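You operate a simulated robot arm through the tools that you are given. There is no shell and no other tool. Be economical: measure what you need, move in short steps, check, and stop when the job is done.

Carry out the task below with a simulated robot arm. There is one attempt and no reset: what you move stays moved.

Task
Set the three faders as the mix board says, then bring the main fader up to 0 dB.
Fine: leave the other faders where they are.

Only the result counts: the job must be done as asked and must still hold three seconds after the hand-in. Knocking over, shifting, dropping, spilling or breaking anything else fails it.

Robot
A 6-joint arm with a two-finger parallel gripper, fixed in place. Base frame: the origin is at the foot of the arm, x ahead of it, y to its left, z up. Readings come in m, rad, newtons and seconds.
Its first joint turns from -2.897 to 2.897 rad. Payload 3.91 kg.
Tool frame: the origin (TCP) lies between the finger pads and is the grasp point; the fingertips stand 0.03 m ahead of it; z points along the fingers, y is the line along which they close. Largest opening 0.11 m; finger width 0.02, thickness 0.01; the body of the gripper, 0.048 by 0.112 m, starts 0.055 m behind the TCP.
Orientation is told as [roll, pitch, yaw] about the base's x, y, z axes, in that order, counted from this pose: with the fingers straight down and closing along the base's y, the tool's x points along the base's -x, its y along +y and its z along -z.

Tools
- The arm moves only by the tool send_rows. Its argument "series" is a list of rows, each an object (a shift or turn left out is 0, a gripper value left out holds the last) with "rotation": the turn, a rotation vector about the tool's x, y, z in units of 90 degrees (1.0 is 90 degrees), a list of three; "offset": the shift along the tool's x, y, z in units of 300 mm (1.0 is 300 mm), a list of three; "grip": the gripper command, from -1 (shut) to 1 (fully open), values between in proportion. In form: [{"rotation": [rx, ry, rz], "offset": [tx, ty, tz], "grip": grip}, ...]. A call has 1 to 8 rows; each row is the pose to reach, as a shift and turn from the pose commanded when the call began, along the tool's axes at that moment. A call with a number of a shift or a turn outside -1 to 1 is refused whole. A row lasts 0.2 s, in which the tool goes at most 0.05 m and 0.15 rad; a call with a longer step from one row to the next is refused whole, and so is a gripper value outside its range. Where a pose cannot be reached the arm comes as near as it can. A force on the tool above 40 N (or 10 N above the force at the start of the call, whichever is more), or a blocked arm, ends the call early, and 0.2 s more pass. The fingers move at their own pace (about 0.045 m/s each) and stop on an object; they squeeze with about 36 N. The grip force told is the motor's: it shows also when the fingers shut on nothing. Time passes only in rows, and 0.2 s behind the last, so rows that repeat a pose let the fingers close. It gives the time, the measured TCP pose, the force on the tool (base axes), the opening and the grip force at its end, in the units of the frame above (readings bear some noise).
- Cameras (640 x 400 px; columns grow to the right, rows downward): "scene" is fixed at [0.0492, -0.5002, 1.5373]; the picture's right is [0.08, -1.00, 0.00], its down [-0.87, -0.07, -0.48] and it looks along [0.48, 0.04, -0.88] (base axes); focal length 286 px, centre (320, 200). "wrist" rides on the gripper at [0.077, 0.007, -0.114] in the tool frame; the picture's right is [-0.09, 1.00, 0.00], its down [-0.80, -0.07, -0.59] and it looks along [-0.59, -0.05, 0.80] (tool axes); focal length 270 px, centre (320, 200). There is no depth. A picture from a camera that has moved, and an enlarged one, comes with that camera's place and axes in the base frame and with its lens.
- grab_frame(camera): a new picture of that camera. The clock stands still meanwhile.
- lift_body(by): slides the trunk up (or, below 0, down) by that many m; the arm rides with it, the base frame stays. It gives what a move gives, with no picture.
- enlarge(camera, box): a new picture of the part [left, top, right, bottom] of that camera's present view, enlarged. The clock stands still meanwhile.
- close_job(): hands the job in; it is judged then, once.

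Go step by step. Nothing tells you positions but the pictures and the camera data: compare them with the known pose of the tool, close in by small moves and look again before you grip or let go. The budget is 120 turns and 76 pictures, counting those below and the enlarged ones. Unless the task says otherwise, let go and move clear before handing in, and close with one line.

The tools are called after "Request:" by a JSON object that holds its "name" and its "arguments". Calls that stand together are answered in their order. send_rows: Moves the arm, as the interface text tells. Its arguments: {"type":"object","properties":{"series":{"type":"array"}},"required":["series"]} The other tools are called the same way: lift_body (by) slides the trunk up or down; grab_frame (camera) takes a picture; enlarge (camera, box) takes an enlarged picture of a part of a camera's view; close_job () hands the job in.

At the start:

```text
time: 0.0
eef_pos: [0.4702, -0.2566, 1.1346]
tcp_rot: [0.001, -0.002, 0.0]
ft_force: [-0.3, -0.3, 0.4]
gripper_width: 0.1102
finger_force: 0.0
trunk travel left (down, up): [-0.55, 0.06]
```

scene: 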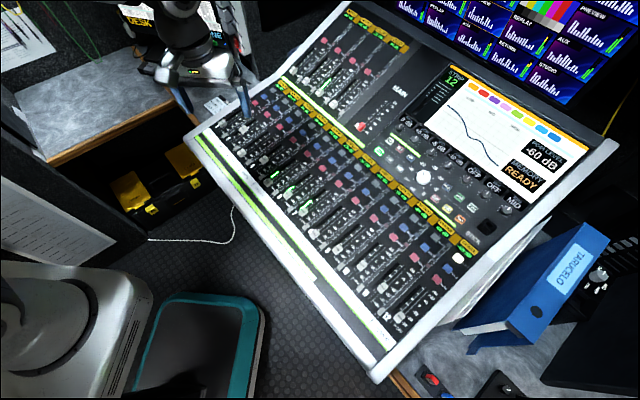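
wrist: 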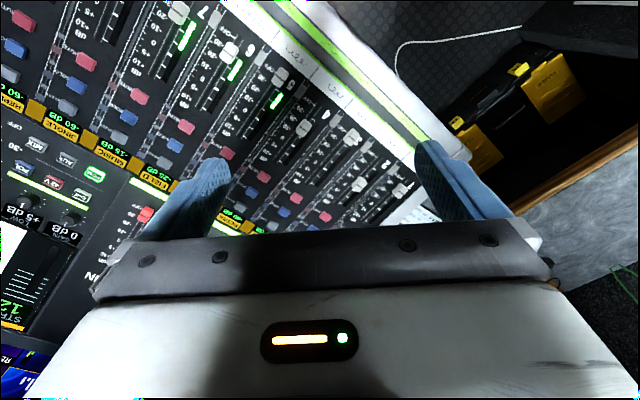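

I see a large mixing console with many faders, and some papers at the left and top-left that may be the mix board. I'll enlarge several areas to read them.

Request:
{"name": "enlarge", "arguments": {"camera": "scene", "box": [0, 0, 260, 130]}}

Request:
{"name": "enlarge", "arguments": {"camera": "scene", "box": [180, 60, 400, 200]}}

Request:
{"name": "enlarge", "arguments": {"camera": "scene", "box": [280, 160, 500, 300]}}

Request:
{"name": "enlarge", "arguments": {"camera": "scene", "box": [400, 0, 640, 150]}}

```text
2.46 times, centred on (130, 65) of scene
camera zoom: at [0.0492, -0.5002, 1.5373], right [0.08, -1.0, 0.0], down [-0.87, -0.07, -0.48], along [0.48, 0.04, -0.88], focal length 704 px, centre (788, 532)
```

zoom: 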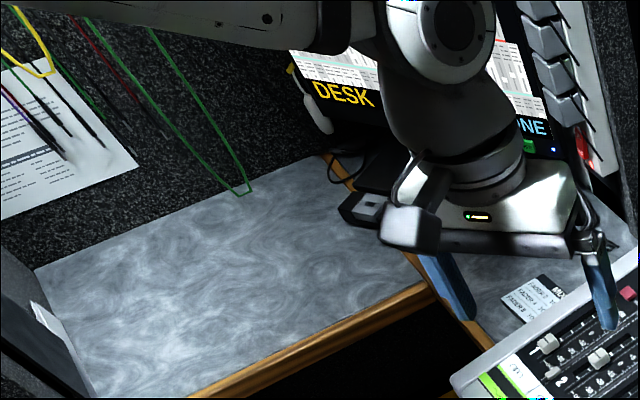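

```text
2.86 times, centred on (290, 130) of scene
camera zoom: at [0.0492, -0.5002, 1.5373], right [0.08, -1.0, 0.0], down [-0.87, -0.07, -0.48], along [0.48, 0.04, -0.88], focal length 818 px, centre (406, 400)
```

zoom: 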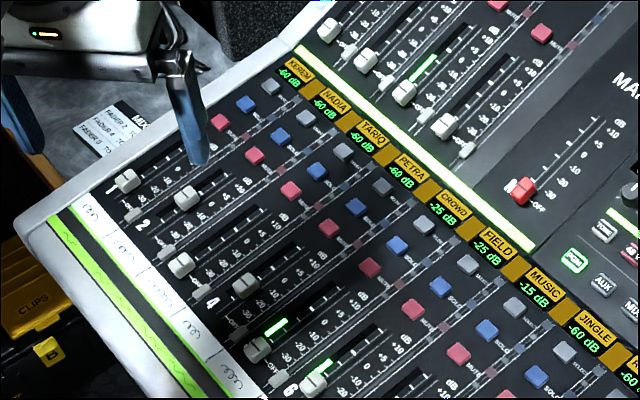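

```text
2.86 times, centred on (390, 230) of scene
camera zoom: at [0.0492, -0.5002, 1.5373], right [0.08, -1.0, 0.0], down [-0.87, -0.07, -0.48], along [0.48, 0.04, -0.88], focal length 818 px, centre (120, 114)
```

zoom: 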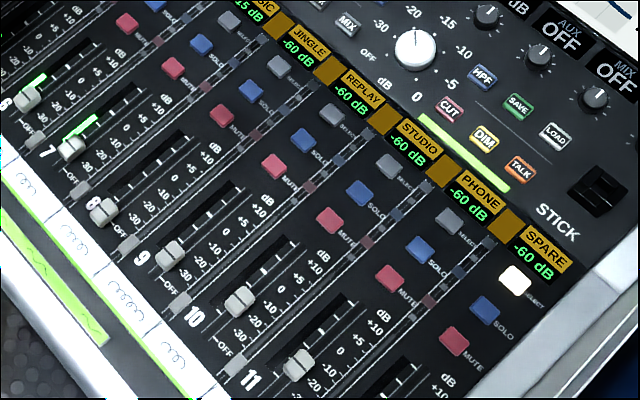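

```text
2.67 times, centred on (520, 75) of scene
camera zoom: at [0.0492, -0.5002, 1.5373], right [0.08, -1.0, 0.0], down [-0.87, -0.07, -0.48], along [0.48, 0.04, -0.88], focal length 763 px, centre (-213, 533)
```

zoom: 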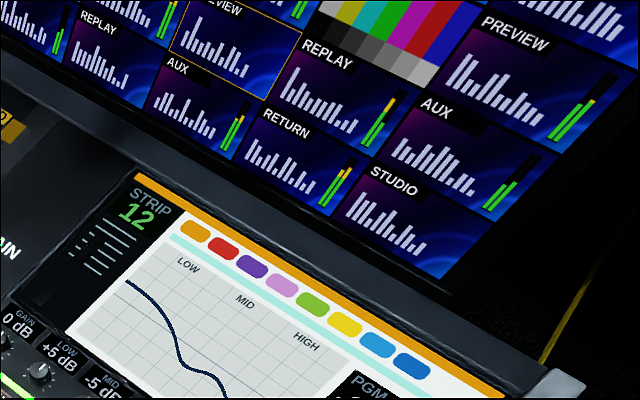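

A small card "MIX" lies beside the console's left edge, partly in view. I'll zoom in on it.

Request:
{"name": "enlarge", "arguments": {"camera": "scene", "box": [198, 90, 246, 120]}}

Request:
{"name": "enlarge", "arguments": {"camera": "wrist", "box": [340, 130, 500, 230]}}

Request:
{"name": "enlarge", "arguments": {"camera": "scene", "box": [270, 0, 430, 140]}}

```text
13.33 times, centred on (222, 105) of scene
camera zoom: at [0.0492, -0.5002, 1.5373], right [0.08, -1.0, 0.0], down [-0.87, -0.07, -0.48], along [0.48, 0.04, -0.88], focal length 3815 px, centre (1627, 1467)
```

zoom: 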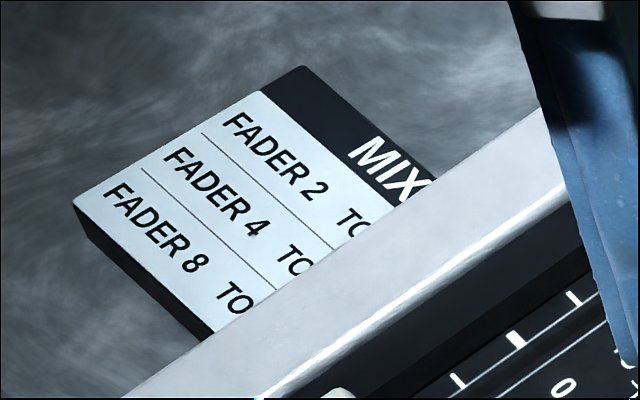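

```text
4.00 times, centred on (420, 180) of wrist
camera zoom: at [0.394, -0.2488, 1.249], right [0.09, 1.0, 0.0], down [0.8, -0.07, 0.59], along [0.59, -0.05, -0.8], focal length 1081 px, centre (-80, 280)
```

zoom: 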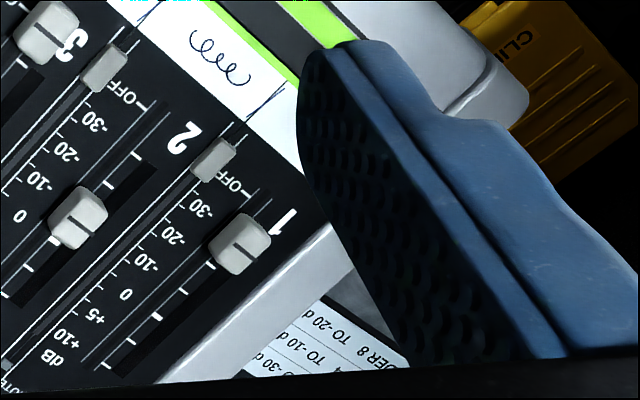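

```text
2.86 times, centred on (350, 70) of scene
camera zoom: at [0.0492, -0.5002, 1.5373], right [0.08, -1.0, 0.0], down [-0.87, -0.07, -0.48], along [0.48, 0.04, -0.88], focal length 818 px, centre (234, 571)
```

zoom: 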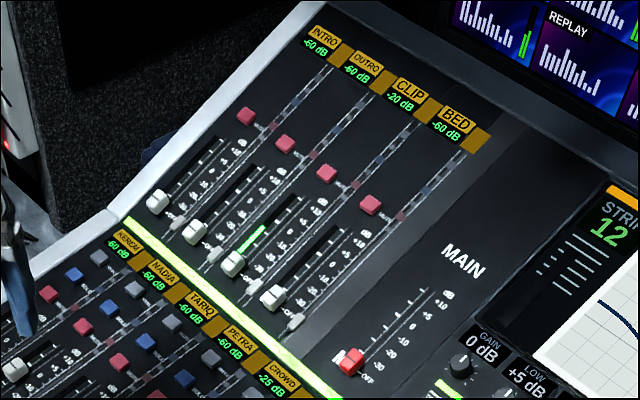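

The card seems to read fader 2 to -30, fader 4 to -10, fader 8 to -20 (to be confirmed). I'll look closer at the fader strips and readouts.

Request:
{"name": "enlarge", "arguments": {"camera": "wrist", "box": [384, 195, 448, 235]}}

Request:
{"name": "enlarge", "arguments": {"camera": "scene", "box": [215, 75, 311, 135]}}

Request:
{"name": "enlarge", "arguments": {"camera": "scene", "box": [355, 80, 451, 140]}}

Request:
{"name": "enlarge", "arguments": {"camera": "scene", "box": [300, 185, 380, 235]}}

```text
10.00 times, centred on (416, 215) of wrist
camera zoom: at [0.394, -0.2488, 1.249], right [0.09, 1.0, 0.0], down [0.8, -0.07, 0.59], along [0.59, -0.05, -0.8], focal length 2703 px, centre (-640, 50)
```

zoom: 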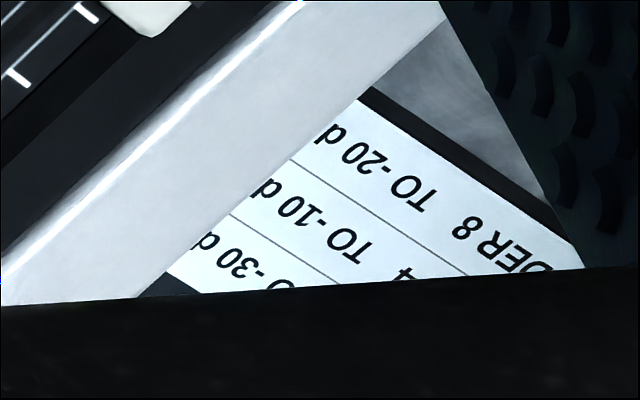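

```text
6.67 times, centred on (263, 105) of scene
camera zoom: at [0.0492, -0.5002, 1.5373], right [0.08, -1.0, 0.0], down [-0.87, -0.07, -0.48], along [0.48, 0.04, -0.88], focal length 1908 px, centre (700, 833)
```

zoom: 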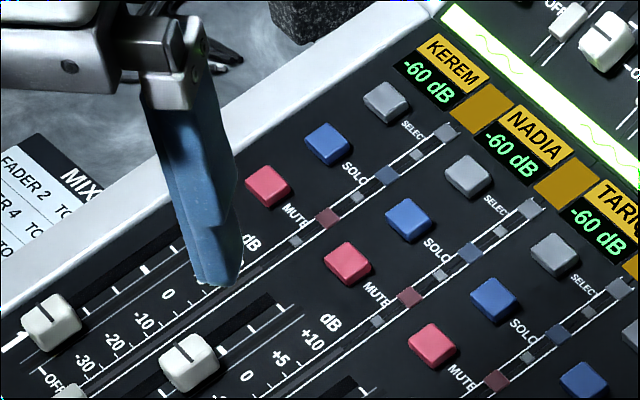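

```text
6.67 times, centred on (403, 110) of scene
camera zoom: at [0.0492, -0.5002, 1.5373], right [0.08, -1.0, 0.0], down [-0.87, -0.07, -0.48], along [0.48, 0.04, -0.88], focal length 1908 px, centre (-233, 800)
```

zoom: 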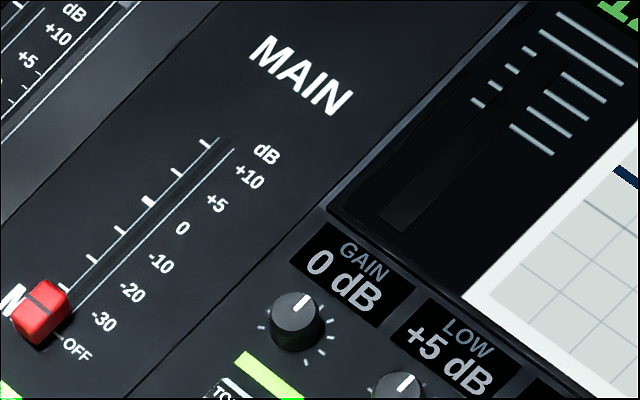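

```text
8.00 times, centred on (340, 210) of scene
camera zoom: at [0.0492, -0.5002, 1.5373], right [0.08, -1.0, 0.0], down [-0.87, -0.07, -0.48], along [0.48, 0.04, -0.88], focal length 2289 px, centre (160, 120)
```

zoom: 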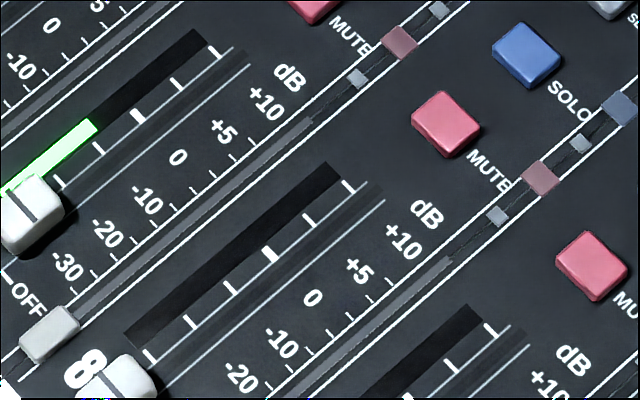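

The card reads: fader 2 → -30, fader 4 → -10, fader 8 → -20. Fader slots run about along base (0.7,-0.7). I'll yaw the tool 45° so the fingers close along the slots and look at strips 2–4.

Request:
{"name": "send_rows", "arguments": {"series": [{"rotation": [0, 0, -0.0833], "offset": [-0.0167, -0.046, 0.066]}, {"rotation": [0, 0, -0.1667], "offset": [-0.033, -0.092, 0.132]}, {"rotation": [0, 0, -0.25], "offset": [-0.05, -0.138, 0.198]}, {"rotation": [0, 0, -0.3333], "offset": [-0.067, -0.185, 0.265]}, {"rotation": [0, 0, -0.4167], "offset": [-0.083, -0.231, 0.331]}, {"rotation": [0, 0, -0.5], "offset": [-0.1, -0.277, 0.397]}]}}

Request:
{"name": "grab_frame", "arguments": {"camera": "wrist"}}

Request:
{"name": "grab_frame", "arguments": {"camera": "scene"}}

```text
time: 1.4
eef_pos: [0.5018, -0.3391, 1.0138]
tcp_rot: [-0.001, 0.0, 0.787]
ft_force: [-0.3, 0.0, 0.1]
gripper_width: 0.11
finger_force: 0.1
trunk travel left (down, up): [-0.55, 0.06]
```

```text
62 pictures are left
camera wrist: at [0.4426, -0.3886, 1.1295], right [-0.64, 0.77, 0.0], down [0.62, 0.52, 0.59], along [0.45, 0.38, -0.8], focal length 270 px, centre (320, 200)
```

wrist: 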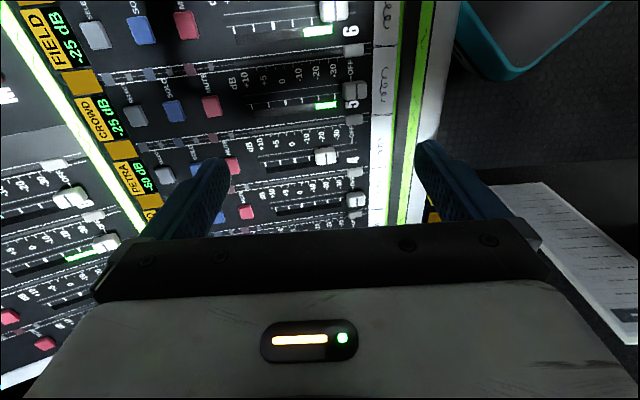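

```text
61 pictures are left
```

scene: 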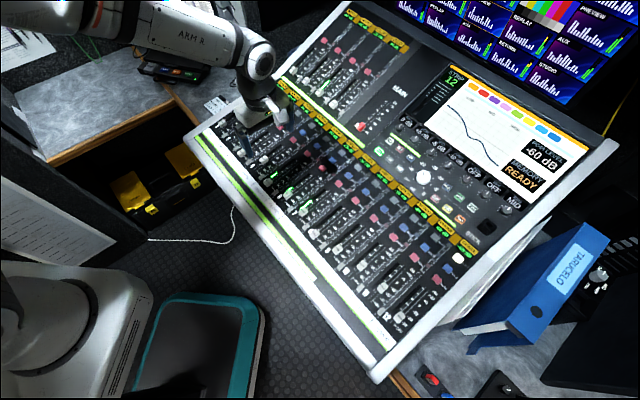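

I'll zoom on strips 4–6 in this picture to understand caps, scale and tick layout.

Request:
{"name": "enlarge", "arguments": {"camera": "wrist", "box": [220, 60, 380, 160]}}

Request:
{"name": "enlarge", "arguments": {"camera": "wrist", "box": [220, 120, 380, 220]}}

```text
4.00 times, centred on (300, 110) of wrist
camera zoom: at [0.4426, -0.3886, 1.1295], right [-0.64, 0.77, 0.0], down [0.62, 0.52, 0.59], along [0.45, 0.38, -0.8], focal length 1081 px, centre (400, 560)
```

zoom: 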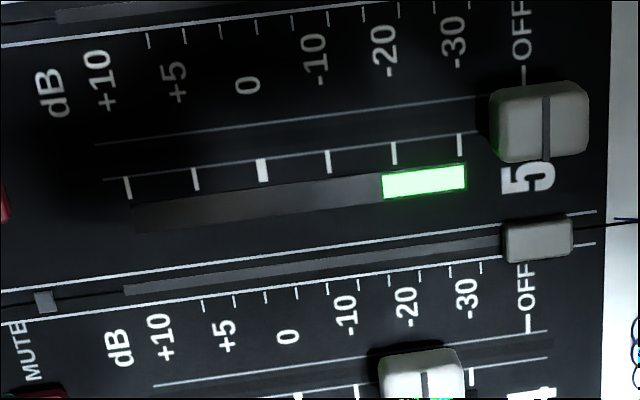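

```text
4.00 times, centred on (300, 170) of wrist
camera zoom: at [0.4426, -0.3886, 1.1295], right [-0.64, 0.77, 0.0], down [0.62, 0.52, 0.59], along [0.45, 0.38, -0.8], focal length 1081 px, centre (400, 320)
```

zoom: 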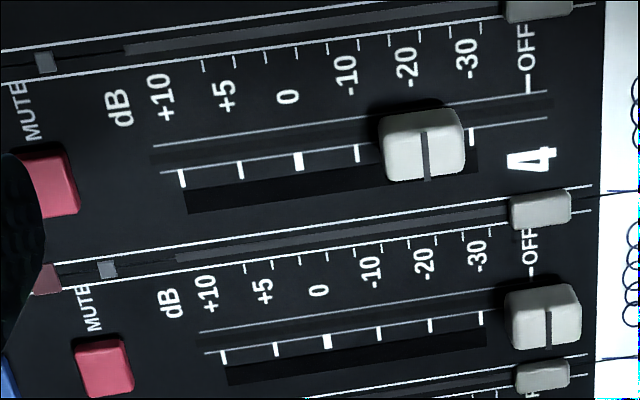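

The layout is clear: fader 4 sits near -20, ticks are about 17.6 mm apart and the panel tilts about 10° up along the slots. I'll hover over fader 4 with the fingers partly closed and look.

Request:
{"name": "send_rows", "arguments": {"series": [{"offset": [-0.073, 0.003, 0.093], "grip": -0.05}, {"offset": [-0.146, 0.006, 0.187], "grip": -0.05}, {"offset": [-0.218, 0.009, 0.28], "grip": -0.05}, {"offset": [-0.218, 0.009, 0.28], "grip": -0.05}]}}

Request:
{"name": "grab_frame", "arguments": {"camera": "wrist"}}

```text
time: 2.4
eef_pos: [0.5457, -0.2926, 0.9326]
tcp_rot: [-0.002, 0.0, 0.786]
ft_force: [0.2, -0.6, -0.6]
gripper_width: 0.0524
finger_force: 0.0
trunk travel left (down, up): [-0.55, 0.06]
```

```text
58 pictures are left
camera wrist: at [0.4867, -0.3416, 1.0469], right [-0.64, 0.77, 0.0], down [0.62, 0.52, 0.59], along [0.46, 0.38, -0.8], focal length 270 px, centre (320, 200)
```

wrist: 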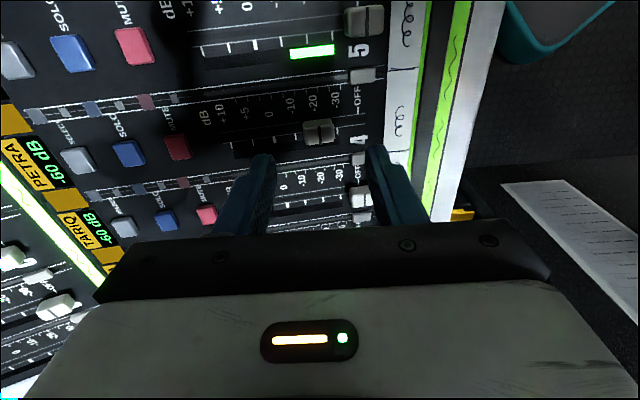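

Cap 4 lies centrally between the fingers. I'll descend 45 mm and check again.

Request:
{"name": "send_rows", "arguments": {"series": [{"offset": [-0.004, 0, 0.075]}, {"offset": [-0.007, 0, 0.15]}, {"offset": [-0.007, 0, 0.15]}]}}

Request:
{"name": "enlarge", "arguments": {"camera": "wrist", "box": [200, 60, 440, 210]}}

Request:
{"name": "enlarge", "arguments": {"camera": "scene", "box": [215, 110, 311, 170]}}

```text
time: 3.2
eef_pos: [0.5452, -0.291, 0.8864]
tcp_rot: [0.0, -0.002, 0.786]
ft_force: [0.3, -0.4, 0.1]
gripper_width: 0.0524
finger_force: 0.0
trunk travel left (down, up): [-0.55, 0.06]
```

```text
2.67 times, centred on (320, 135) of wrist
camera zoom: at [0.4875, -0.34, 1.0018], right [-0.64, 0.77, 0.0], down [0.62, 0.52, 0.59], along [0.46, 0.38, -0.8], focal length 721 px, centre (320, 373)
```

zoom: 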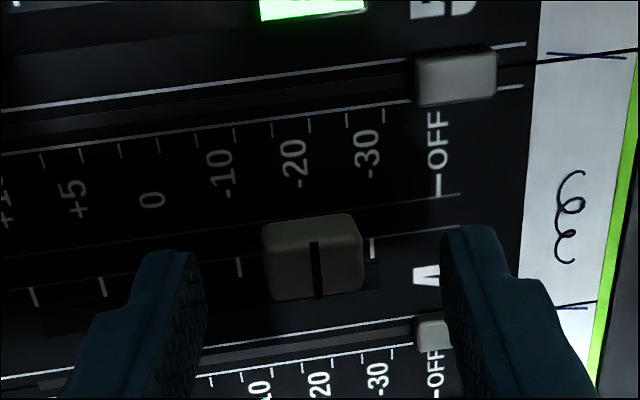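

```text
6.67 times, centred on (263, 140) of scene
camera zoom: at [0.0492, -0.5002, 1.5373], right [0.08, -1.0, 0.0], down [-0.87, -0.07, -0.48], along [0.48, 0.04, -0.88], focal length 1908 px, centre (700, 600)
```

zoom: 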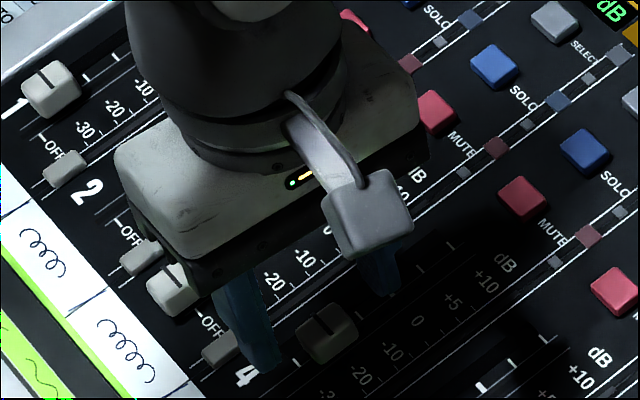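

The cap is centred; I'll tilt the tool about 10° to match the panel slope, and lower most of the way.

Request:
{"name": "send_rows", "arguments": {"series": [{"rotation": [0.055, 0, 0], "offset": [0.005, 0, 0.0]}, {"rotation": [0.11, 0, 0], "offset": [0.01, 0, 0.02]}, {"rotation": [0.11, 0, 0], "offset": [0.01, 0, 0.04]}, {"rotation": [0.11, 0, 0], "offset": [0.01, 0, 0.04]}]}}

Request:
{"name": "enlarge", "arguments": {"camera": "wrist", "box": [200, 60, 440, 210]}}

Request:
{"name": "enlarge", "arguments": {"camera": "scene", "box": [231, 125, 295, 165]}}

```text
time: 4.2
eef_pos: [0.5439, -0.2925, 0.8723]
tcp_rot: [-0.172, -0.001, 0.786]
ft_force: [-0.5, 0.4, 0.4]
gripper_width: 0.0524
finger_force: 0.0
trunk travel left (down, up): [-0.55, 0.06]
```

```text
2.67 times, centred on (320, 135) of wrist
camera zoom: at [0.4714, -0.3276, 0.9857], right [-0.63, 0.76, -0.17], down [0.54, 0.59, 0.6], along [0.55, 0.28, -0.78], focal length 721 px, centre (320, 373)
```

zoom: 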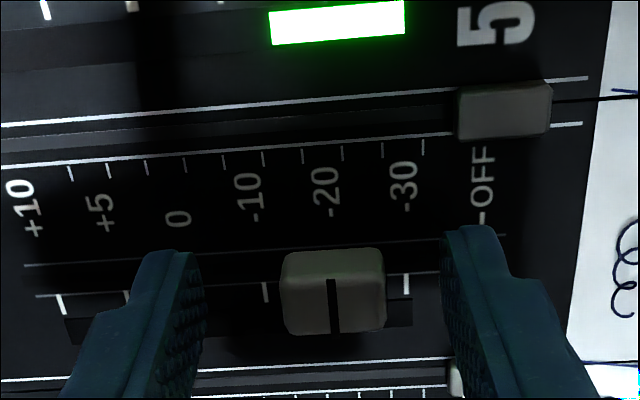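

```text
10.00 times, centred on (263, 145) of scene
camera zoom: at [0.0492, -0.5002, 1.5373], right [0.08, -1.0, 0.0], down [-0.87, -0.07, -0.48], along [0.48, 0.04, -0.88], focal length 2861 px, centre (890, 750)
```

zoom: 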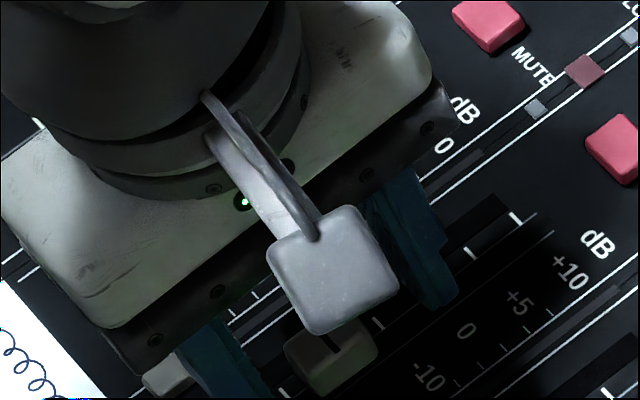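

The fingers straddle cap 4 neatly; fader 4 is at -20. I'll go down 4 mm more and close.

Request:
{"name": "send_rows", "arguments": {"series": [{"offset": [0, 0, 0.012]}, {"offset": [0, 0, 0.012], "grip": -1}, {"offset": [0, 0, 0.012], "grip": -1}, {"offset": [0, 0, 0.012], "grip": -1}, {"offset": [0, 0, 0.012], "grip": -1}]}}

Request:
{"name": "enlarge", "arguments": {"camera": "wrist", "box": [200, 60, 440, 210]}}

```text
time: 5.4
eef_pos: [0.544, -0.2928, 0.8692]
tcp_rot: [-0.172, -0.001, 0.785]
ft_force: [-0.2, 0.0, -1.1]
gripper_width: 0.0238
finger_force: 44.6
trunk travel left (down, up): [-0.55, 0.06]
```

```text
2.67 times, centred on (320, 135) of wrist
camera zoom: at [0.4718, -0.328, 0.982], right [-0.63, 0.76, -0.17], down [0.54, 0.59, 0.6], along [0.55, 0.28, -0.78], focal length 721 px, centre (320, 373)
```

zoom: 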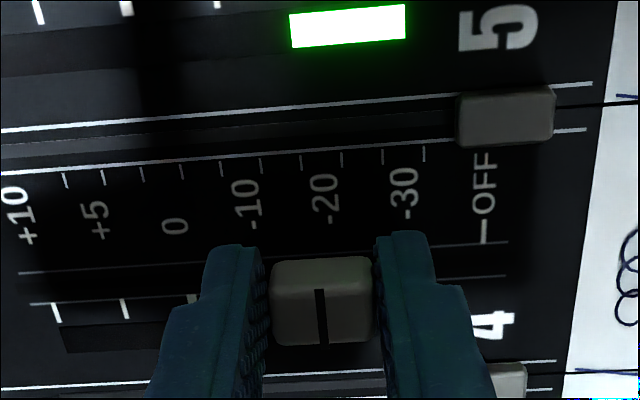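

Gripped. Fader index is at about -19; I'll slide 15.5 mm up-slot toward -10 and check.

Request:
{"name": "send_rows", "arguments": {"series": [{"offset": [0, -0.013, 0], "grip": -1}, {"offset": [0, -0.026, 0], "grip": -1}, {"offset": [0, -0.039, 0], "grip": -1}, {"offset": [0, -0.052, 0], "grip": -1}, {"offset": [0, -0.052, 0], "grip": -1}]}}

Request:
{"name": "enlarge", "arguments": {"camera": "wrist", "box": [200, 60, 440, 210]}}

```text
time: 6.6
eef_pos: [0.5547, -0.3029, 0.8702]
tcp_rot: [-0.169, -0.001, 0.786]
ft_force: [-4.3, -5.5, -12.9]
gripper_width: 0.0236
finger_force: 44.8
trunk travel left (down, up): [-0.55, 0.06]
```

```text
2.67 times, centred on (320, 135) of wrist
camera zoom: at [0.4832, -0.3394, 0.9843], right [-0.63, 0.76, -0.17], down [0.55, 0.59, 0.6], along [0.55, 0.29, -0.78], focal length 721 px, centre (320, 373)
```

zoom: 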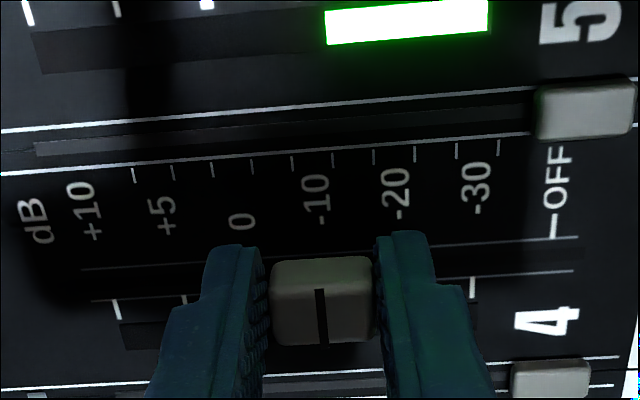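

Index is roughly 1 mm above -10. I'll nudge back 1.2 mm, release, lift and check.

Request:
{"name": "send_rows", "arguments": {"series": [{"offset": [0, 0.004, 0.003], "grip": -1}, {"offset": [0, 0.004, 0.003], "grip": -1}, {"offset": [0, 0.004, 0.003], "grip": -0.05}, {"offset": [0, 0.004, 0.003], "grip": -0.05}, {"offset": [0, 0.004, 0.003], "grip": -0.05}, {"offset": [0, 0.004, -0.1], "grip": -0.05}, {"offset": [0, 0.004, -0.2], "grip": -0.05}]}}

Request:
{"name": "enlarge", "arguments": {"camera": "wrist", "box": [240, 70, 400, 170]}}

```text
time: 8.2
eef_pos: [0.5465, -0.2938, 0.9336]
tcp_rot: [-0.174, 0.0, 0.786]
ft_force: [0.7, 0.2, -1.1]
gripper_width: 0.0522
finger_force: 0.1
trunk travel left (down, up): [-0.55, 0.06]
```

```text
4.00 times, centred on (320, 120) of wrist
camera zoom: at [0.475, -0.3288, 1.0454], right [-0.63, 0.76, -0.17], down [0.54, 0.59, 0.6], along [0.55, 0.29, -0.78], focal length 1081 px, centre (320, 520)
```

zoom: 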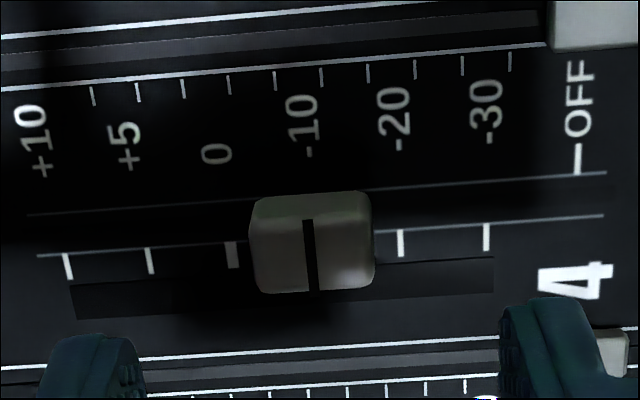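

Fader 4 now reads about -10. Next I move two strips to the left, above fader 2.

Request:
{"name": "send_rows", "arguments": {"series": [{"offset": [-0.152, 0, 0]}, {"offset": [-0.304, 0, 0]}, {"offset": [-0.455, 0.0, 0]}, {"offset": [-0.455, 0.0, 0]}]}}

Request:
{"name": "grab_frame", "arguments": {"camera": "wrist"}}

Request:
{"name": "enlarge", "arguments": {"camera": "scene", "box": [255, 90, 415, 190]}}

```text
time: 9.2
eef_pos: [0.6441, -0.1969, 0.9312]
tcp_rot: [-0.172, 0.0, 0.786]
ft_force: [-0.8, 0.2, -0.1]
gripper_width: 0.0523
finger_force: 0.0
trunk travel left (down, up): [-0.55, 0.06]
```

```text
50 pictures are left
camera wrist: at [0.5708, -0.2324, 1.0447], right [-0.63, 0.76, -0.17], down [0.54, 0.59, 0.6], along [0.55, 0.28, -0.78], focal length 270 px, centre (320, 200)
```

wrist: 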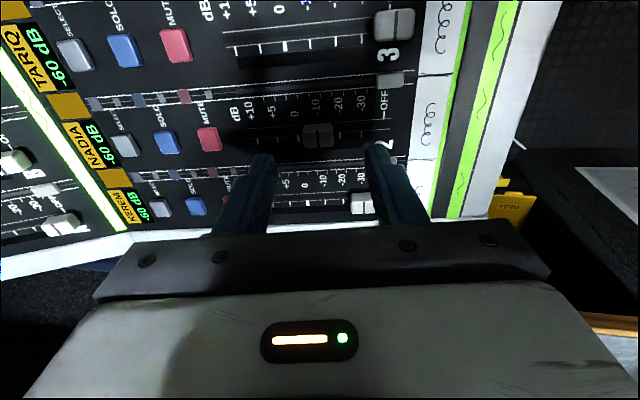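

```text
4.00 times, centred on (335, 140) of scene
camera zoom: at [0.0492, -0.5002, 1.5373], right [0.08, -1.0, 0.0], down [-0.87, -0.07, -0.48], along [0.48, 0.04, -0.88], focal length 1144 px, centre (260, 440)
```

zoom: 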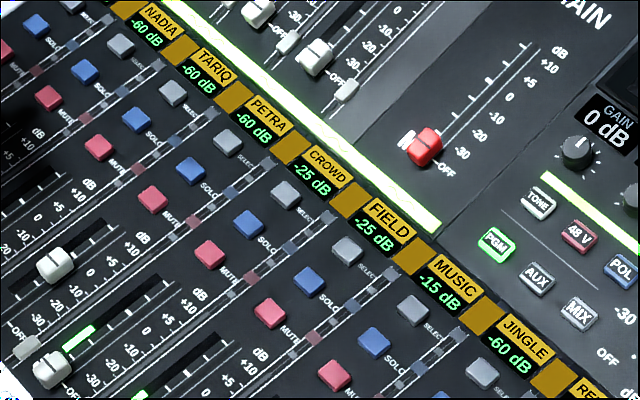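

Cap 2 appears at the same relative place as cap 4 did, so I descend by the same amount and close.

Request:
{"name": "send_rows", "arguments": {"series": [{"offset": [0, 0, 0.08]}, {"offset": [0, 0, 0.15]}, {"offset": [0, 0, 0.197]}, {"offset": [0, 0, 0.197], "grip": -1}, {"offset": [0, 0, 0.197], "grip": -1}, {"offset": [0, 0, 0.197], "grip": -1}, {"offset": [0, 0, 0.197], "grip": -1}]}}

Request:
{"name": "enlarge", "arguments": {"camera": "wrist", "box": [200, 60, 440, 210]}}

```text
time: 10.8
eef_pos: [0.6507, -0.2055, 0.8737]
tcp_rot: [-0.173, 0.0, 0.787]
ft_force: [0.1, -0.7, 1.4]
gripper_width: 0.0236
finger_force: 45.2
trunk travel left (down, up): [-0.55, 0.06]
```

```text
2.67 times, centred on (320, 135) of wrist
camera zoom: at [0.5787, -0.2404, 0.9868], right [-0.63, 0.76, -0.17], down [0.54, 0.59, 0.6], along [0.55, 0.28, -0.78], focal length 721 px, centre (320, 373)
```

zoom: 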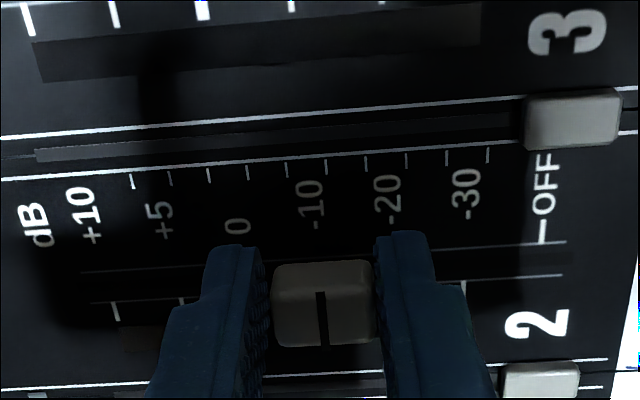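

Cap 2 is gripped at about -10. I slide it 34 mm down-slot toward -30 in small steps.

Request:
{"name": "send_rows", "arguments": {"series": [{"offset": [0, 0.019, 0], "grip": -1}, {"offset": [0, 0.038, 0], "grip": -1}, {"offset": [0, 0.057, 0], "grip": -1}, {"offset": [0, 0.076, 0], "grip": -1}, {"offset": [0, 0.095, 0], "grip": -1}, {"offset": [0, 0.1147, 0], "grip": -1}, {"offset": [0, 0.1147, 0], "grip": -1}]}}

Request:
{"name": "enlarge", "arguments": {"camera": "wrist", "box": [200, 60, 440, 210]}}

```text
time: 12.4
eef_pos: [0.6268, -0.1808, 0.8693]
tcp_rot: [-0.176, -0.001, 0.784]
ft_force: [2.8, 5.5, 22.6]
gripper_width: 0.0238
finger_force: 44.9
trunk travel left (down, up): [-0.55, 0.06]
```

```text
2.67 times, centred on (320, 135) of wrist
camera zoom: at [0.5539, -0.2159, 0.9816], right [-0.63, 0.76, -0.17], down [0.54, 0.59, 0.6], along [0.56, 0.28, -0.78], focal length 721 px, centre (320, 373)
```

zoom: 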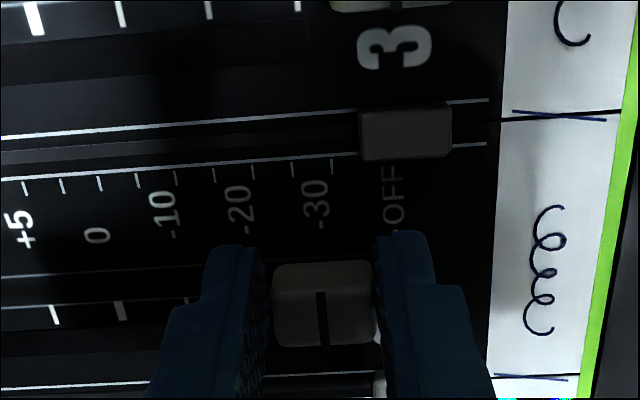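

It's at -30 by the ticks. I relieve the downward load, release, lift and check.

Request:
{"name": "send_rows", "arguments": {"series": [{"offset": [0, 0, -0.005], "grip": -1}, {"offset": [0, 0, -0.005], "grip": -0.2}, {"offset": [0, 0, -0.005], "grip": -0.2}, {"offset": [0, 0, -0.005], "grip": -0.2}, {"offset": [0, 0, -0.1], "grip": -0.2}, {"offset": [0, 0, -0.2], "grip": -0.2}]}}

Request:
{"name": "enlarge", "arguments": {"camera": "wrist", "box": [240, 70, 400, 170]}}

```text
time: 13.8
eef_pos: [0.6205, -0.1732, 0.9285]
tcp_rot: [-0.172, 0.001, 0.786]
ft_force: [0.3, -0.6, -0.1]
gripper_width: 0.0441
finger_force: 0.1
trunk travel left (down, up): [-0.55, 0.06]
```

```text
4.00 times, centred on (320, 120) of wrist
camera zoom: at [0.5474, -0.2087, 1.0403], right [-0.63, 0.76, -0.17], down [0.54, 0.59, 0.6], along [0.55, 0.28, -0.78], focal length 1081 px, centre (320, 520)
```

zoom: 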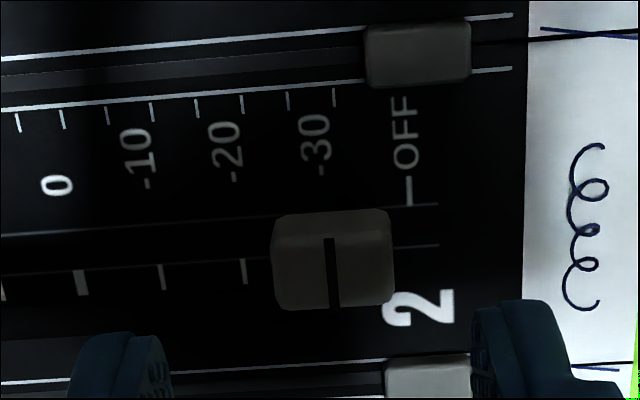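

Index looks 1.5–2 mm low; the panel's real tilt seems nearer 7.4°. I'll match the tilt exactly and re-measure.

Request:
{"name": "send_rows", "arguments": {"series": [{"rotation": [-0.028, 0, 0], "offset": [0, 0, 0]}, {"rotation": [-0.028, 0, 0], "offset": [0, 0, 0]}]}}

Request:
{"name": "enlarge", "arguments": {"camera": "wrist", "box": [260, 90, 388, 170]}}

```text
time: 14.4
eef_pos: [0.6204, -0.1745, 0.9279]
tcp_rot: [-0.126, -0.001, 0.785]
ft_force: [0.8, -0.1, -0.2]
gripper_width: 0.0441
finger_force: 0.0
trunk travel left (down, up): [-0.55, 0.06]
```

```text
5.00 times, centred on (324, 130) of wrist
camera zoom: at [0.5511, -0.213, 1.0408], right [-0.64, 0.76, -0.13], down [0.56, 0.57, 0.6], along [0.53, 0.31, -0.79], focal length 1351 px, centre (300, 550)
```

zoom: 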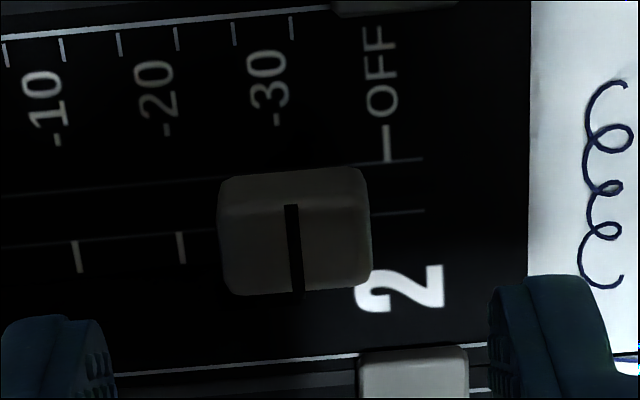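

Fader 2 is about 2 mm below -30. I'll shift 3.2 mm up-slot, descend, and close so that the fingers centre the cap on -30.

Request:
{"name": "send_rows", "arguments": {"series": [{"offset": [0, -0.0107, 0.09]}, {"offset": [0, -0.0107, 0.19]}, {"offset": [0, -0.0107, 0.19], "grip": -1}, {"offset": [0, -0.0107, 0.19], "grip": -1}, {"offset": [0, -0.0107, 0.19], "grip": -1}, {"offset": [0, -0.0107, 0.19], "grip": -1}]}}

Request:
{"name": "enlarge", "arguments": {"camera": "wrist", "box": [200, 60, 440, 210]}}

```text
time: 15.8
eef_pos: [0.6294, -0.1825, 0.8713]
tcp_rot: [-0.129, -0.001, 0.785]
ft_force: [-0.7, -0.3, -2.0]
gripper_width: 0.0239
finger_force: 45.2
trunk travel left (down, up): [-0.55, 0.06]
```

```text
2.67 times, centred on (320, 135) of wrist
camera zoom: at [0.5595, -0.2199, 0.9842], right [-0.64, 0.76, -0.13], down [0.56, 0.57, 0.6], along [0.53, 0.31, -0.79], focal length 721 px, centre (320, 373)
```

zoom: 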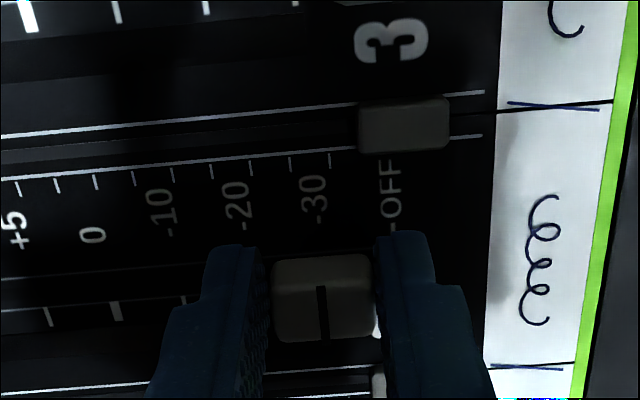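

Now about 1 mm low still; nudge 1 mm up, release, lift, check.

Request:
{"name": "send_rows", "arguments": {"series": [{"offset": [0, -0.0035, 0], "grip": -1}, {"offset": [0, -0.0035, 0], "grip": -1}, {"offset": [0, -0.0035, 0], "grip": -0.2}, {"offset": [0, -0.0035, 0], "grip": -0.2}, {"offset": [0, -0.0035, 0], "grip": -0.2}, {"offset": [0, -0.0035, -0.1], "grip": -0.2}, {"offset": [0, -0.0035, -0.2], "grip": -0.2}, {"offset": [0, -0.0035, -0.2], "grip": -0.2}]}}

Request:
{"name": "enlarge", "arguments": {"camera": "wrist", "box": [260, 90, 388, 170]}}

```text
time: 17.6
eef_pos: [0.6225, -0.1779, 0.9307]
tcp_rot: [-0.129, -0.001, 0.784]
ft_force: [-0.6, 0.1, 0.1]
gripper_width: 0.044
finger_force: 0.1
trunk travel left (down, up): [-0.55, 0.06]
```

```text
5.00 times, centred on (324, 130) of wrist
camera zoom: at [0.5534, -0.216, 1.0441], right [-0.64, 0.76, -0.13], down [0.56, 0.57, 0.6], along [0.53, 0.31, -0.79], focal length 1351 px, centre (300, 550)
```

zoom: 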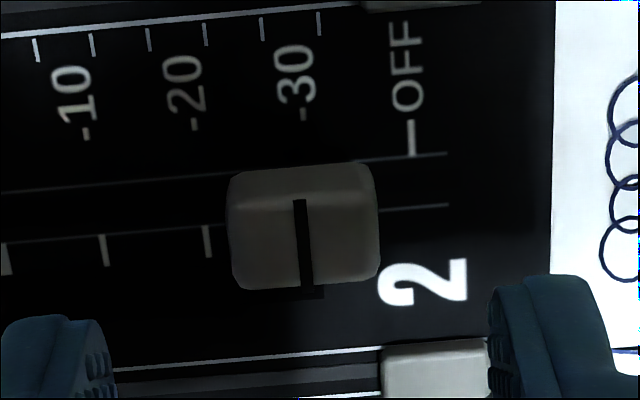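

Fader 2 is within about half a millimetre of -30. Next, stop over fader 4 to recheck it with the matched tilt.

Request:
{"name": "send_rows", "arguments": {"series": [{"offset": [0.114, -0.03, 0]}, {"offset": [0.228, -0.06, 0]}, {"offset": [0.342, -0.09, 0]}, {"offset": [0.455, -0.117, 0]}, {"offset": [0.455, -0.117, 0]}]}}

Request:
{"name": "enlarge", "arguments": {"camera": "wrist", "box": [260, 90, 388, 170]}}

```text
time: 18.8
eef_pos: [0.5503, -0.2983, 0.9345]
tcp_rot: [-0.13, 0.001, 0.785]
ft_force: [-0.3, 0.1, 0.8]
gripper_width: 0.0439
finger_force: 0.0
trunk travel left (down, up): [-0.55, 0.06]
```

```text
5.00 times, centred on (324, 130) of wrist
camera zoom: at [0.4819, -0.3363, 1.0479], right [-0.64, 0.76, -0.13], down [0.56, 0.57, 0.6], along [0.53, 0.31, -0.79], focal length 1351 px, centre (300, 550)
```

zoom: 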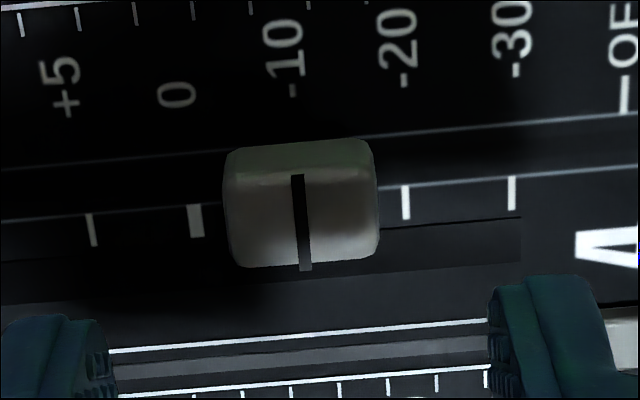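

Fader 4 is within about 0.8 mm of -10; I'll cross-check with the scene camera later. Moving now to fader 8, four strips right and near OFF.

Request:
{"name": "send_rows", "arguments": {"series": [{"offset": [0.15, 0.03, 0]}, {"offset": [0.3, 0.06, 0]}, {"offset": [0.45, 0.09, 0]}, {"offset": [0.6, 0.12, 0]}, {"offset": [0.75, 0.15, 0]}, {"offset": [0.91, 0.183, 0]}, {"offset": [0.91, 0.183, 0]}]}}

Request:
{"name": "grab_frame", "arguments": {"camera": "wrist"}}

Request:
{"name": "enlarge", "arguments": {"camera": "scene", "box": [215, 95, 311, 155]}}

```text
time: 20.4
eef_pos: [0.3169, -0.4535, 0.9269]
tcp_rot: [-0.127, 0.0, 0.787]
ft_force: [0.7, -0.9, -0.4]
gripper_width: 0.0443
finger_force: 0.0
trunk travel left (down, up): [-0.55, 0.06]
```

```text
41 pictures are left
camera wrist: at [0.2484, -0.4925, 1.0408], right [-0.64, 0.76, -0.13], down [0.56, 0.57, 0.6], along [0.53, 0.31, -0.79], focal length 270 px, centre (320, 200)
```

wrist: 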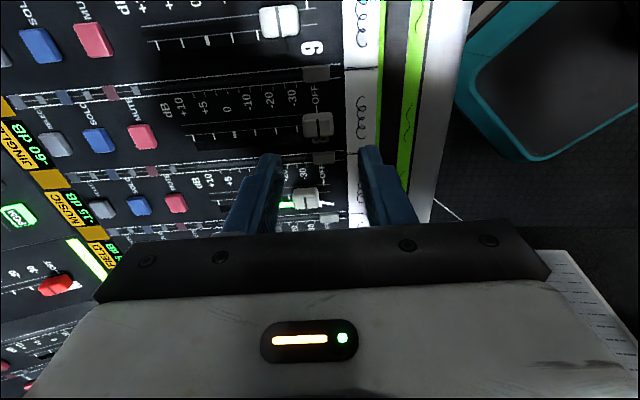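

```text
6.67 times, centred on (263, 125) of scene
camera zoom: at [0.0492, -0.5002, 1.5373], right [0.08, -1.0, 0.0], down [-0.87, -0.07, -0.48], along [0.48, 0.04, -0.88], focal length 1908 px, centre (700, 700)
```

zoom: 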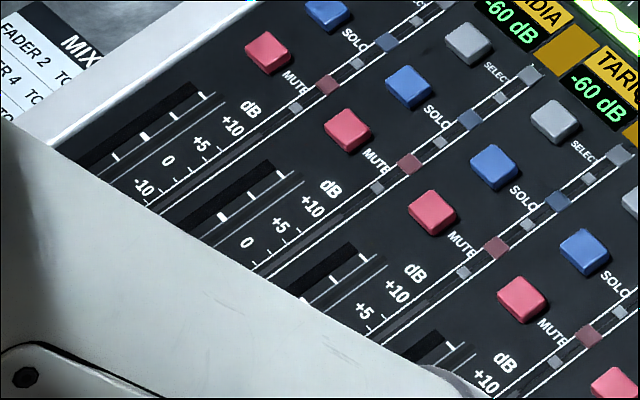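

Cap 8 sits at OFF, about 7 mm to the right of centre. I'll shift laterally, descend and close.

Request:
{"name": "send_rows", "arguments": {"series": [{"offset": [0.023, 0, 0.05]}, {"offset": [0.023, 0, 0.13]}]}}

Request:
{"name": "enlarge", "arguments": {"camera": "wrist", "box": [200, 60, 440, 210]}}

```text
time: 21.0
eef_pos: [0.3174, -0.4628, 0.8884]
tcp_rot: [-0.129, 0.0, 0.786]
ft_force: [0.0, -0.3, 1.0]
gripper_width: 0.0442
finger_force: 0.0
trunk travel left (down, up): [-0.55, 0.06]
```

```text
2.67 times, centred on (320, 135) of wrist
camera zoom: at [0.2484, -0.5017, 1.0024], right [-0.64, 0.76, -0.13], down [0.56, 0.57, 0.6], along [0.53, 0.31, -0.79], focal length 721 px, centre (320, 373)
```

zoom: 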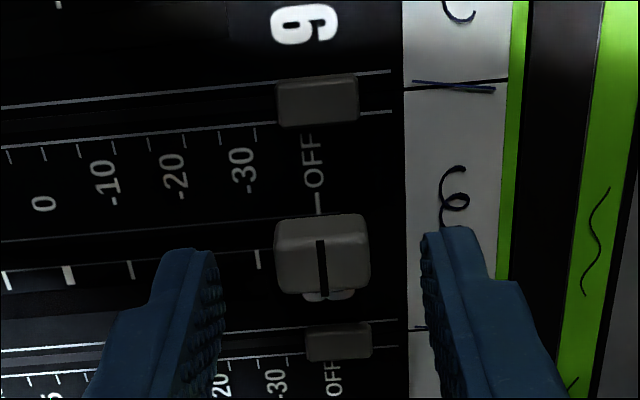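

Well aligned. Finish descending and close.

Request:
{"name": "send_rows", "arguments": {"series": [{"offset": [0, 0, 0.06]}, {"offset": [0, 0, 0.06], "grip": -1}, {"offset": [0, 0, 0.06], "grip": -1}, {"offset": [0, 0, 0.06], "grip": -1}, {"offset": [0, 0, 0.06], "grip": -1}]}}

Request:
{"name": "enlarge", "arguments": {"camera": "wrist", "box": [200, 60, 440, 210]}}

```text
time: 22.2
eef_pos: [0.3186, -0.4633, 0.8729]
tcp_rot: [-0.13, 0.0, 0.785]
ft_force: [0.8, 0.7, 1.7]
gripper_width: 0.0239
finger_force: 45.5
trunk travel left (down, up): [-0.55, 0.06]
```

```text
2.67 times, centred on (320, 135) of wrist
camera zoom: at [0.2502, -0.503, 0.986], right [-0.64, 0.76, -0.13], down [0.56, 0.57, 0.6], along [0.53, 0.31, -0.79], focal length 721 px, centre (320, 373)
```

zoom: 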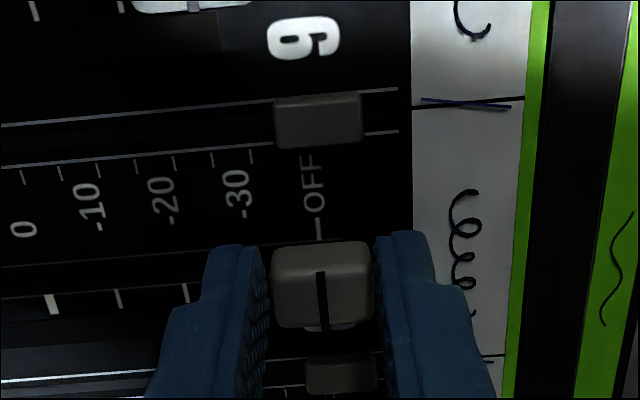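

Gripped at OFF. I slide 34.5 mm up-slot to -20.

Request:
{"name": "send_rows", "arguments": {"series": [{"offset": [0, -0.02, 0], "grip": -1}, {"offset": [0, -0.04, 0], "grip": -1}, {"offset": [0, -0.06, 0], "grip": -1}, {"offset": [0, -0.08, 0], "grip": -1}, {"offset": [0, -0.1, 0], "grip": -1}, {"offset": [0, -0.115, 0], "grip": -1}, {"offset": [0, -0.115, 0], "grip": -1}]}}

Request:
{"name": "enlarge", "arguments": {"camera": "wrist", "box": [200, 60, 440, 210]}}

```text
time: 23.8
eef_pos: [0.3423, -0.4872, 0.8767]
tcp_rot: [-0.131, 0.002, 0.786]
ft_force: [-5.3, -2.5, 10.3]
gripper_width: 0.0233
finger_force: 45.1
trunk travel left (down, up): [-0.55, 0.06]
```

```text
2.67 times, centred on (320, 135) of wrist
camera zoom: at [0.2733, -0.5261, 0.9906], right [-0.64, 0.76, -0.13], down [0.56, 0.57, 0.6], along [0.53, 0.31, -0.79], focal length 721 px, centre (320, 373)
```

zoom: 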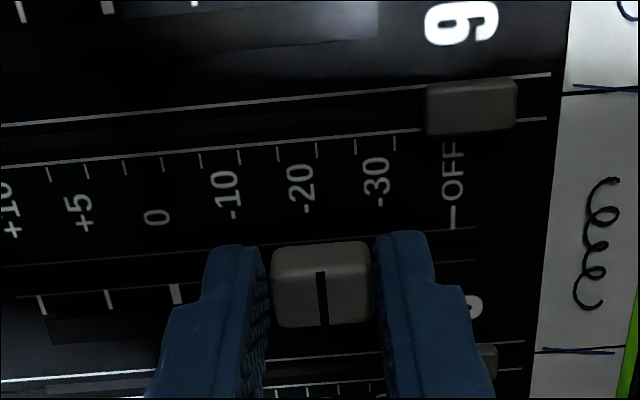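

About 2.5 mm short of -20; nudge up, release, lift and check.

Request:
{"name": "send_rows", "arguments": {"series": [{"offset": [0, -0.005, 0], "grip": -1}, {"offset": [0, -0.009, -0.002], "grip": -1}, {"offset": [0, -0.009, -0.002], "grip": -1}, {"offset": [0, -0.009, -0.002], "grip": -0.2}, {"offset": [0, -0.009, -0.002], "grip": -0.2}, {"offset": [0, -0.009, -0.002], "grip": -0.2}, {"offset": [0, -0.009, -0.1], "grip": -0.2}, {"offset": [0, -0.009, -0.2], "grip": -0.2}]}}

Request:
{"name": "enlarge", "arguments": {"camera": "wrist", "box": [260, 90, 388, 170]}}

```text
time: 25.6
eef_pos: [0.3404, -0.4832, 0.937]
tcp_rot: [-0.129, 0.001, 0.785]
ft_force: [0.0, 0.3, 0.3]
gripper_width: 0.0442
finger_force: 0.1
trunk travel left (down, up): [-0.55, 0.06]
```

```text
5.00 times, centred on (324, 130) of wrist
camera zoom: at [0.2709, -0.5221, 1.0514], right [-0.64, 0.76, -0.13], down [0.56, 0.57, 0.6], along [0.53, 0.31, -0.79], focal length 1351 px, centre (300, 550)
```

zoom: 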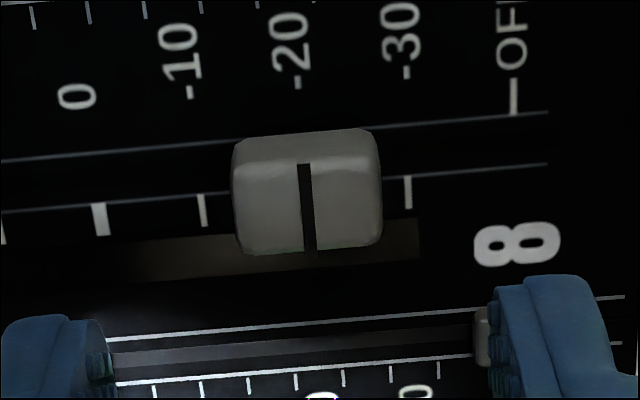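

Fader 8 is within about 1 mm of -20. Now to the main fader: it sits at about (0.68,-0.575), far out, so I'll tilt the tool outward to about 45° and close the fingers to push from below the cap.

Request:
{"name": "send_rows", "arguments": {"series": [{"rotation": [0.052, 0, 0], "offset": [-0.072, -0.101, -0.1], "grip": -1}, {"rotation": [0.104, 0, 0], "offset": [-0.143, -0.2025, -0.13], "grip": -1}, {"rotation": [0.157, 0, 0], "offset": [-0.215, -0.304, -0.14], "grip": -1}, {"rotation": [0.209, 0, 0], "offset": [-0.2865, -0.405, -0.14], "grip": -1}, {"rotation": [0.261, 0, 0], "offset": [-0.358, -0.506, -0.13], "grip": -1}, {"rotation": [0.3135, 0, 0], "offset": [-0.43, -0.6075, -0.11], "grip": -1}, {"rotation": [0.366, 0, 0], "offset": [-0.501, -0.709, -0.09], "grip": -1}, {"rotation": [0.418, 0, 0], "offset": [-0.573, -0.81, -0.073], "grip": -1}]}}

Request:
{"name": "grab_frame", "arguments": {"camera": "scene"}}

Request:
{"name": "grab_frame", "arguments": {"camera": "wrist"}}

```text
time: 27.4
eef_pos: [0.6323, -0.5327, 0.9873]
tcp_rot: [-0.785, 0.0, 0.788]
ft_force: [0.1, 0.0, 1.2]
gripper_width: 0.0
finger_force: 36.3
trunk travel left (down, up): [-0.55, 0.06]
```

```text
35 pictures are left
```

scene: 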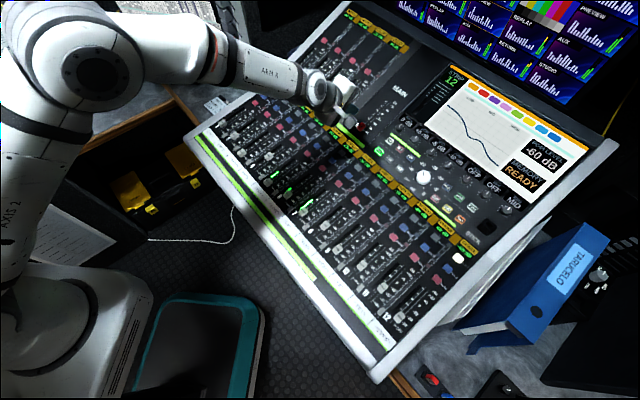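

```text
34 pictures are left
camera wrist: at [0.5176, -0.5258, 1.0642], right [-0.44, 0.56, -0.7], down [0.3, 0.83, 0.47], along [0.85, -0.01, -0.53], focal length 270 px, centre (320, 200)
```

wrist: 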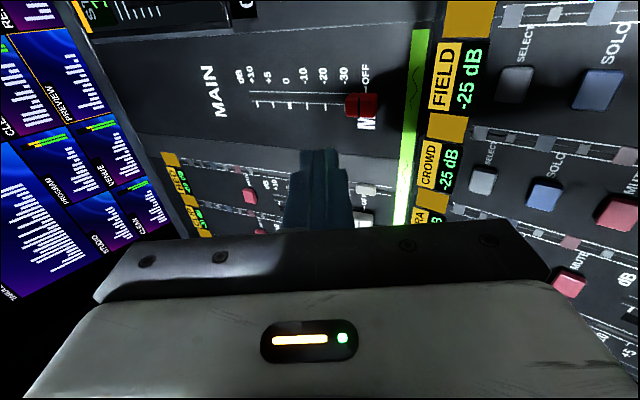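

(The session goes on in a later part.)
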